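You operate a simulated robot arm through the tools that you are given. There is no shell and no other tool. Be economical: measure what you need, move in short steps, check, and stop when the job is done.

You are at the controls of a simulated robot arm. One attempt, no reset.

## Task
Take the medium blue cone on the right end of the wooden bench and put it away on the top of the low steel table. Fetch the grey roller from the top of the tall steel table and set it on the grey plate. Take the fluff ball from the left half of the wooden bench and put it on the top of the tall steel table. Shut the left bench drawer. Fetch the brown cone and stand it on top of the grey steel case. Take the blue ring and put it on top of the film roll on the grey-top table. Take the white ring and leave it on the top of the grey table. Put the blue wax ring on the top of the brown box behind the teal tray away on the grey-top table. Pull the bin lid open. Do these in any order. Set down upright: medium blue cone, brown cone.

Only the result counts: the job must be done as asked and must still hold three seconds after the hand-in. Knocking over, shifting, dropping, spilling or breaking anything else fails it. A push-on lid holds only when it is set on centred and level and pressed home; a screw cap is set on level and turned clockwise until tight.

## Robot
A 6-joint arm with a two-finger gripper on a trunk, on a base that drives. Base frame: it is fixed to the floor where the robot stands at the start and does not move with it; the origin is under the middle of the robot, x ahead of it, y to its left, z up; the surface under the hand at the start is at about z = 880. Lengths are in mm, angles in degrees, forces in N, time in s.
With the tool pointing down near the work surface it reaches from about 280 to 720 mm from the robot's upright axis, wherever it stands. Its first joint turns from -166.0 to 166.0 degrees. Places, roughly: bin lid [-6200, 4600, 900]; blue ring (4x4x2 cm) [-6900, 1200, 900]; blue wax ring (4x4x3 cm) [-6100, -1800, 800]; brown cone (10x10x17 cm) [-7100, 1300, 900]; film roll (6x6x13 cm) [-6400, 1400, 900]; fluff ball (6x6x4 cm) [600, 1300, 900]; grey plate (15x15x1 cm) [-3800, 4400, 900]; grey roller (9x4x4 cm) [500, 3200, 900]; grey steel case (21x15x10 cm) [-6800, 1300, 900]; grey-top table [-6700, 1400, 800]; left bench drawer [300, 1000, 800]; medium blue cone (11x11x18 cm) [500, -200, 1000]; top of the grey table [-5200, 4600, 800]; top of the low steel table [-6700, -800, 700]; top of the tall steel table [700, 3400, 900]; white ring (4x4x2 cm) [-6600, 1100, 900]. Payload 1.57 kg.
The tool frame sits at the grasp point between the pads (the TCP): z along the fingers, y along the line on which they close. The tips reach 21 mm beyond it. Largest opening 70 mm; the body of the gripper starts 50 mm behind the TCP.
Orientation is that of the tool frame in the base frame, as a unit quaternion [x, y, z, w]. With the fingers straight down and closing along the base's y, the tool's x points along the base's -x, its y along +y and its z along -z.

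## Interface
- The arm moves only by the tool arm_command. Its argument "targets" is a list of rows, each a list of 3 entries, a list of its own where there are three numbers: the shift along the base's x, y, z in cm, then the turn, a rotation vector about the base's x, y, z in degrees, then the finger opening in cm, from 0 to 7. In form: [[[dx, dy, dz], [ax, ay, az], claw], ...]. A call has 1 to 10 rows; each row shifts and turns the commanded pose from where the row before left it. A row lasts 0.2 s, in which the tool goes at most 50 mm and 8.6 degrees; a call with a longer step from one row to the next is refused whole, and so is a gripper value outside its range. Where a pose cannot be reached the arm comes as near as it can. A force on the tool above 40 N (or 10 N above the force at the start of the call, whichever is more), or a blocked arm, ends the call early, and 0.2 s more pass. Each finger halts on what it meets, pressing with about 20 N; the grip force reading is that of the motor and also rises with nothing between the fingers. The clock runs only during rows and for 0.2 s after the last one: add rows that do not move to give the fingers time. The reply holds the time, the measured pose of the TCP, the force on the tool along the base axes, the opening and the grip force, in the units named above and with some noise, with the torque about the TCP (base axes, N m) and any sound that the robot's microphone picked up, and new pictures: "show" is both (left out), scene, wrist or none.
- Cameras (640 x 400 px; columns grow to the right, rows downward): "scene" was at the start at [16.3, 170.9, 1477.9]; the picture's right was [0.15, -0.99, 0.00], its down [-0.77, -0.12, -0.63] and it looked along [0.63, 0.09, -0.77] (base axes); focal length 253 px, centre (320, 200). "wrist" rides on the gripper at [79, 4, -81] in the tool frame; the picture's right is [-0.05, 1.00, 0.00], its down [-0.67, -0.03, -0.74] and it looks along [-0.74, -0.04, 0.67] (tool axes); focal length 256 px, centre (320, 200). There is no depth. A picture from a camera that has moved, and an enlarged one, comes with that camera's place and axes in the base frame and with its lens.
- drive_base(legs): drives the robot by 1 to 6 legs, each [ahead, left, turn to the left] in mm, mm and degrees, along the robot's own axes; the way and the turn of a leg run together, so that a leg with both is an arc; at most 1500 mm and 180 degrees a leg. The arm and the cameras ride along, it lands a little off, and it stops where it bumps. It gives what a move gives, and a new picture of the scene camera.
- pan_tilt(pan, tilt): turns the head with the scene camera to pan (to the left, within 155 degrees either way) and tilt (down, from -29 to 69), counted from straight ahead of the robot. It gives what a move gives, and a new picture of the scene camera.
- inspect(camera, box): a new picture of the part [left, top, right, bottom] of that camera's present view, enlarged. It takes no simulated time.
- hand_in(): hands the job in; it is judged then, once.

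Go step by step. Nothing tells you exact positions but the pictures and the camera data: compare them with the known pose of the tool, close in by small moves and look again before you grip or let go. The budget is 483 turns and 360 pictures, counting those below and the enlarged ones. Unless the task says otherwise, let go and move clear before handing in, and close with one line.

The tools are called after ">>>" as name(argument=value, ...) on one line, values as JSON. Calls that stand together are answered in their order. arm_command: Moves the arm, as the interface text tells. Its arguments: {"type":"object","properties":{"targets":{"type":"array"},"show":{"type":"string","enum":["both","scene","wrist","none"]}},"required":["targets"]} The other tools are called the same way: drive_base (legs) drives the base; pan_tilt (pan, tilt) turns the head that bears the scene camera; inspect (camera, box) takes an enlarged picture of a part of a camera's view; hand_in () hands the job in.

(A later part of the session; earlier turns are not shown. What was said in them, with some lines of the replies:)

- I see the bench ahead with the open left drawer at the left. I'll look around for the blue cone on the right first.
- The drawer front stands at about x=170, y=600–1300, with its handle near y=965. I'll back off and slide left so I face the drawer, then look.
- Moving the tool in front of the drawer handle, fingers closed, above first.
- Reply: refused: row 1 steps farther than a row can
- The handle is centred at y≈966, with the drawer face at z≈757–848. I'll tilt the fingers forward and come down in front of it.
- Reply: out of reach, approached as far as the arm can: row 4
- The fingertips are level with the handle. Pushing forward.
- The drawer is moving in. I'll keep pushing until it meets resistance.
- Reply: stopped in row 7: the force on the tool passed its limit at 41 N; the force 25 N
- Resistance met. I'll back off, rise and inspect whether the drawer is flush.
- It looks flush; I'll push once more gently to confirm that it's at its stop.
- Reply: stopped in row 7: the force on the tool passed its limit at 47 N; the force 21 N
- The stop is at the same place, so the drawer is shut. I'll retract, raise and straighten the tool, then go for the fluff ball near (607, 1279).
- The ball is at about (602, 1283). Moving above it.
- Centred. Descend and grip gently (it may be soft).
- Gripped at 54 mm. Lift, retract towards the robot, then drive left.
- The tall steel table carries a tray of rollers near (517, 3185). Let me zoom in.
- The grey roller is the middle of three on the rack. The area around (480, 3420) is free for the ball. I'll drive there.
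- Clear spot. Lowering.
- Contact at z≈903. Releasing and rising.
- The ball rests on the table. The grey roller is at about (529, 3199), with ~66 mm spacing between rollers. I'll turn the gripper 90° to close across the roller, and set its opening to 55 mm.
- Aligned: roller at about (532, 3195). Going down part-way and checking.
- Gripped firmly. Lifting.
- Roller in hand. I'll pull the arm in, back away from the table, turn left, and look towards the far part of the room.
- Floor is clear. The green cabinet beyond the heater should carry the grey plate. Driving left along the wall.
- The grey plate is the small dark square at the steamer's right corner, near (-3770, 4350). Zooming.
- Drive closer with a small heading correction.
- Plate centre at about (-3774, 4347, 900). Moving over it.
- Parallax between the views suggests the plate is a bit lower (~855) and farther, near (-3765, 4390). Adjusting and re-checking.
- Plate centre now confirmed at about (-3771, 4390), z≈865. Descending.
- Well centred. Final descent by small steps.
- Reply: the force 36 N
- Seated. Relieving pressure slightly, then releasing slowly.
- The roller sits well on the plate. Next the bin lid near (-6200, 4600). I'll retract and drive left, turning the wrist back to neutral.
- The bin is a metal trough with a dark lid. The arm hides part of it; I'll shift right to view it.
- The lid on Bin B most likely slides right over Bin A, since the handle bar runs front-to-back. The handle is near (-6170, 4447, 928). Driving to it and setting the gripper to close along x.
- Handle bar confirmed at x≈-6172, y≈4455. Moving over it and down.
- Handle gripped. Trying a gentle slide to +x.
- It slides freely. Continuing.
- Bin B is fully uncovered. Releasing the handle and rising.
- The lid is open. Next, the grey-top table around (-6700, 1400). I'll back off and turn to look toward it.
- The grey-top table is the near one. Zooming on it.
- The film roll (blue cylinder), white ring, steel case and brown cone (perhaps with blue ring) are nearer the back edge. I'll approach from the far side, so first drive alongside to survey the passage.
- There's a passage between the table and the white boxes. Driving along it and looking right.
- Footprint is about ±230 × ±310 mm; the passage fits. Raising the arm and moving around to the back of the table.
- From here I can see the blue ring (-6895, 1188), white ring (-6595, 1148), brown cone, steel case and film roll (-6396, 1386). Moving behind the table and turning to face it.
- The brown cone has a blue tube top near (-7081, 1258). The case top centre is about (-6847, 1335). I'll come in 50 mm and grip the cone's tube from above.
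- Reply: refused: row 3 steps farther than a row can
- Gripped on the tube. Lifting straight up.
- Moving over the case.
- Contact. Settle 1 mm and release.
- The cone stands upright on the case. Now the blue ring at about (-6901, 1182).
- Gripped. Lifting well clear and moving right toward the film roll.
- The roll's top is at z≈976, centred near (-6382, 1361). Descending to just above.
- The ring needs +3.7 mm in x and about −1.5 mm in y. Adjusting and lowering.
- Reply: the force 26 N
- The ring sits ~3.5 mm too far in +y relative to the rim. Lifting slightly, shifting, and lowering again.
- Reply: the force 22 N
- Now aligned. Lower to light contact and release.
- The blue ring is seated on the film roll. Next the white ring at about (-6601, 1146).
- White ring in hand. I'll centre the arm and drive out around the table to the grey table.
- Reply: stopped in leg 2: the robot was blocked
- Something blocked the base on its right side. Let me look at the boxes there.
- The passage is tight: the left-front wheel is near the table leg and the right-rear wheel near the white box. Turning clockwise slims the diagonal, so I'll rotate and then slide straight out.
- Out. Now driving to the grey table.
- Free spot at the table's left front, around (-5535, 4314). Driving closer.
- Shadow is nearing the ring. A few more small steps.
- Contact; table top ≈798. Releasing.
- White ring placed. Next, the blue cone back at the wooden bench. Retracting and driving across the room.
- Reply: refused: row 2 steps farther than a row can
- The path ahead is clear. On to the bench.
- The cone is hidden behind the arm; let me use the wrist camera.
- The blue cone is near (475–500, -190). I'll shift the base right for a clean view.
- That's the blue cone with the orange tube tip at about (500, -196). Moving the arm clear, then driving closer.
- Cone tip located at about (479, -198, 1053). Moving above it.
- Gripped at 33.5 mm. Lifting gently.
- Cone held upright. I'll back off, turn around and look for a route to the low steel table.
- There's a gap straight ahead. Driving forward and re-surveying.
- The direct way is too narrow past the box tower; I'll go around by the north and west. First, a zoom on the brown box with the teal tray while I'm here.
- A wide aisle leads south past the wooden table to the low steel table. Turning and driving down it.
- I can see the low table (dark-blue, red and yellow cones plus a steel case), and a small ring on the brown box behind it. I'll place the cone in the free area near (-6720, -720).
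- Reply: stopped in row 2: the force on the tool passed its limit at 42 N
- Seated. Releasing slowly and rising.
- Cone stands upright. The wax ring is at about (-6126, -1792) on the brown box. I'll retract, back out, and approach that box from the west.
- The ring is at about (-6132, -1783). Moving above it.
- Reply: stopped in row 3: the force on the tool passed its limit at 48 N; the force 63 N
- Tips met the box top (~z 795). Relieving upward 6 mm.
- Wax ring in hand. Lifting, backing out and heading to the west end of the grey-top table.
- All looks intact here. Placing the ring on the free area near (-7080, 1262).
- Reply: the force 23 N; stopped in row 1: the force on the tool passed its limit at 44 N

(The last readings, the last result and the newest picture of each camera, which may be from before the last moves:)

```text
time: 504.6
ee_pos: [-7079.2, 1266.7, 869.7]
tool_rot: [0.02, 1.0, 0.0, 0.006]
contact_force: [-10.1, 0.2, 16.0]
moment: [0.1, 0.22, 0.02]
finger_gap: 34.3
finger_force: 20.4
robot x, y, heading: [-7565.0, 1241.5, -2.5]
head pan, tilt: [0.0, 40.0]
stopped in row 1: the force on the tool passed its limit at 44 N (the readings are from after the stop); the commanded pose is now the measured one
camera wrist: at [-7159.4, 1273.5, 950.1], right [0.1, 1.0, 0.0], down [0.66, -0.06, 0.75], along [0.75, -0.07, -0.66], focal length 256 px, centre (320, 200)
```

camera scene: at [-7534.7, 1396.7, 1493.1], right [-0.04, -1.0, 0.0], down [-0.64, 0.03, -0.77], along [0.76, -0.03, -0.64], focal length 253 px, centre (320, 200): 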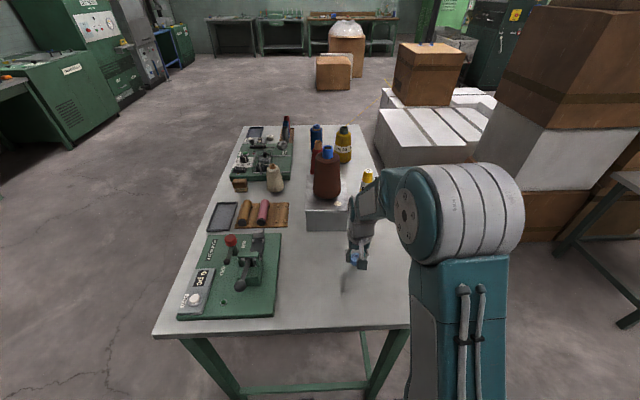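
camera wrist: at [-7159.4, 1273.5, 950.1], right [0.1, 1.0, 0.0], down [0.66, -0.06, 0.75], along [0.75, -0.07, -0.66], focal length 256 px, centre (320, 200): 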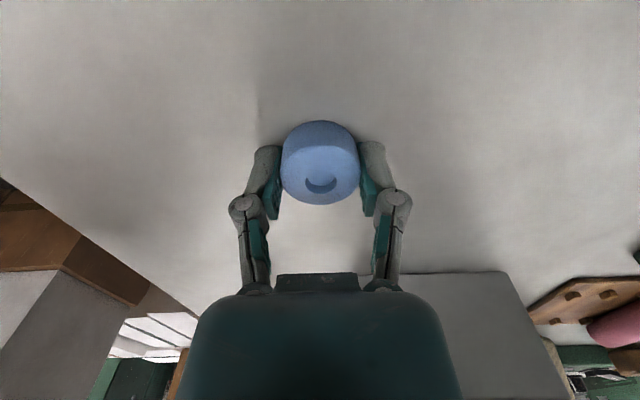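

Contact. Releasing and rising clear.

>>> arm_command(targets=[[[0, 0, 0.15], [0, 0, 0], 2.6], [[0, 0, 0], [0, 0, 0], 4], [[0, 0, 0], [0, 0, 0], 5.5], [[0, 0, 0], [0, 0, 0], 5.5], [[0, 0, 3], [0, 0, 0], 5.5], [[0, 0, 4.5], [0, 0, 0], 5.5], [[0, 0, 4.5], [0, 0, 0], 5.5], [[-2, 0, 4.5], [0, 0, 0], 5.5], [[-4, 0, 2.5], [0, 0, 0], 5.5], [[-4, 0, 2.5], [0, 0, 0], 5.5]])

>>> inspect(camera="scene", box=[150, 110, 430, 330])

```text
time: 506.8
ee_pos: [-7179.2, 1265.2, 1085.2]
tool_rot: [0.021, 1.0, 0.0, 0.006]
contact_force: [0.6, 0.5, 0.8]
moment: [-0.03, 0.0, 0.01]
finger_gap: 54.9
finger_force: 0.0
robot x, y, heading: [-7570.2, 1239.5, -2.5]
head pan, tilt: [0.0, 40.0]
camera scene: at [-7535.6, 1396.4, 1493.2], right [-0.04, -1.0, 0.0], down [-0.64, 0.03, -0.77], along [0.76, -0.03, -0.64], focal length 253 px, centre (320, 200)
camera wrist: at [-7260.0, 1273.6, 1165.3], right [0.1, 1.0, 0.0], down [0.66, -0.06, 0.75], along [0.75, -0.07, -0.66], focal length 256 px, centre (320, 200)
```

scene: 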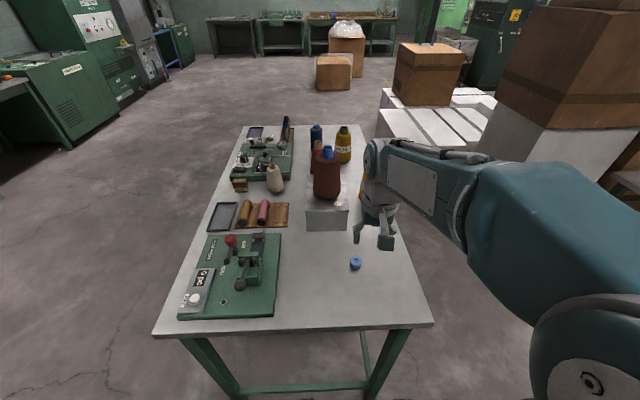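
wrist: 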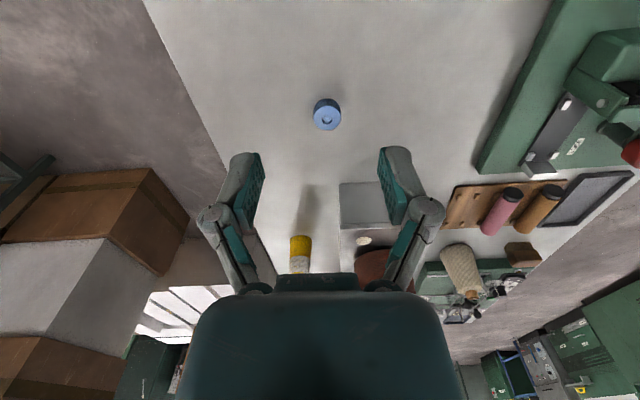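

```text
1.82 times, centred on (290, 220) of scene
camera zoom: at [-7535.6, 1396.4, 1493.2], right [-0.04, -1.0, 0.0], down [-0.64, 0.03, -0.77], along [0.76, -0.03, -0.64], focal length 460 px, centre (374, 164)
```

zoom: 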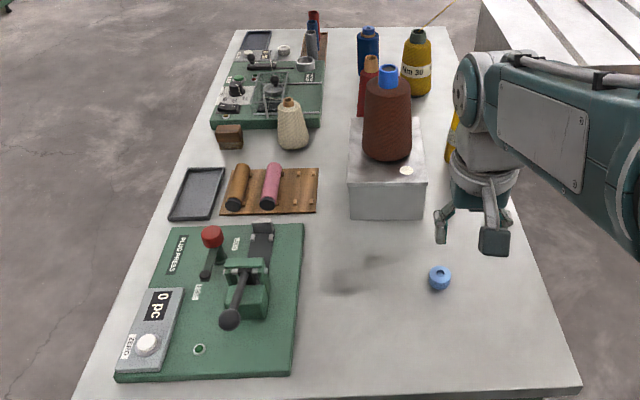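

The wax ring is on the grey-top table and every other placement still looks right in the last pictures. The arm is clear, so I'm handing in.

>>> hand_in()

```text
The job is handed in.
```

I completed all nine tasks and handed the job in, with both cones set down upright. The base brushed past the white boxes and a table leg near the grey-top table; nothing looked moved in the later pictures.
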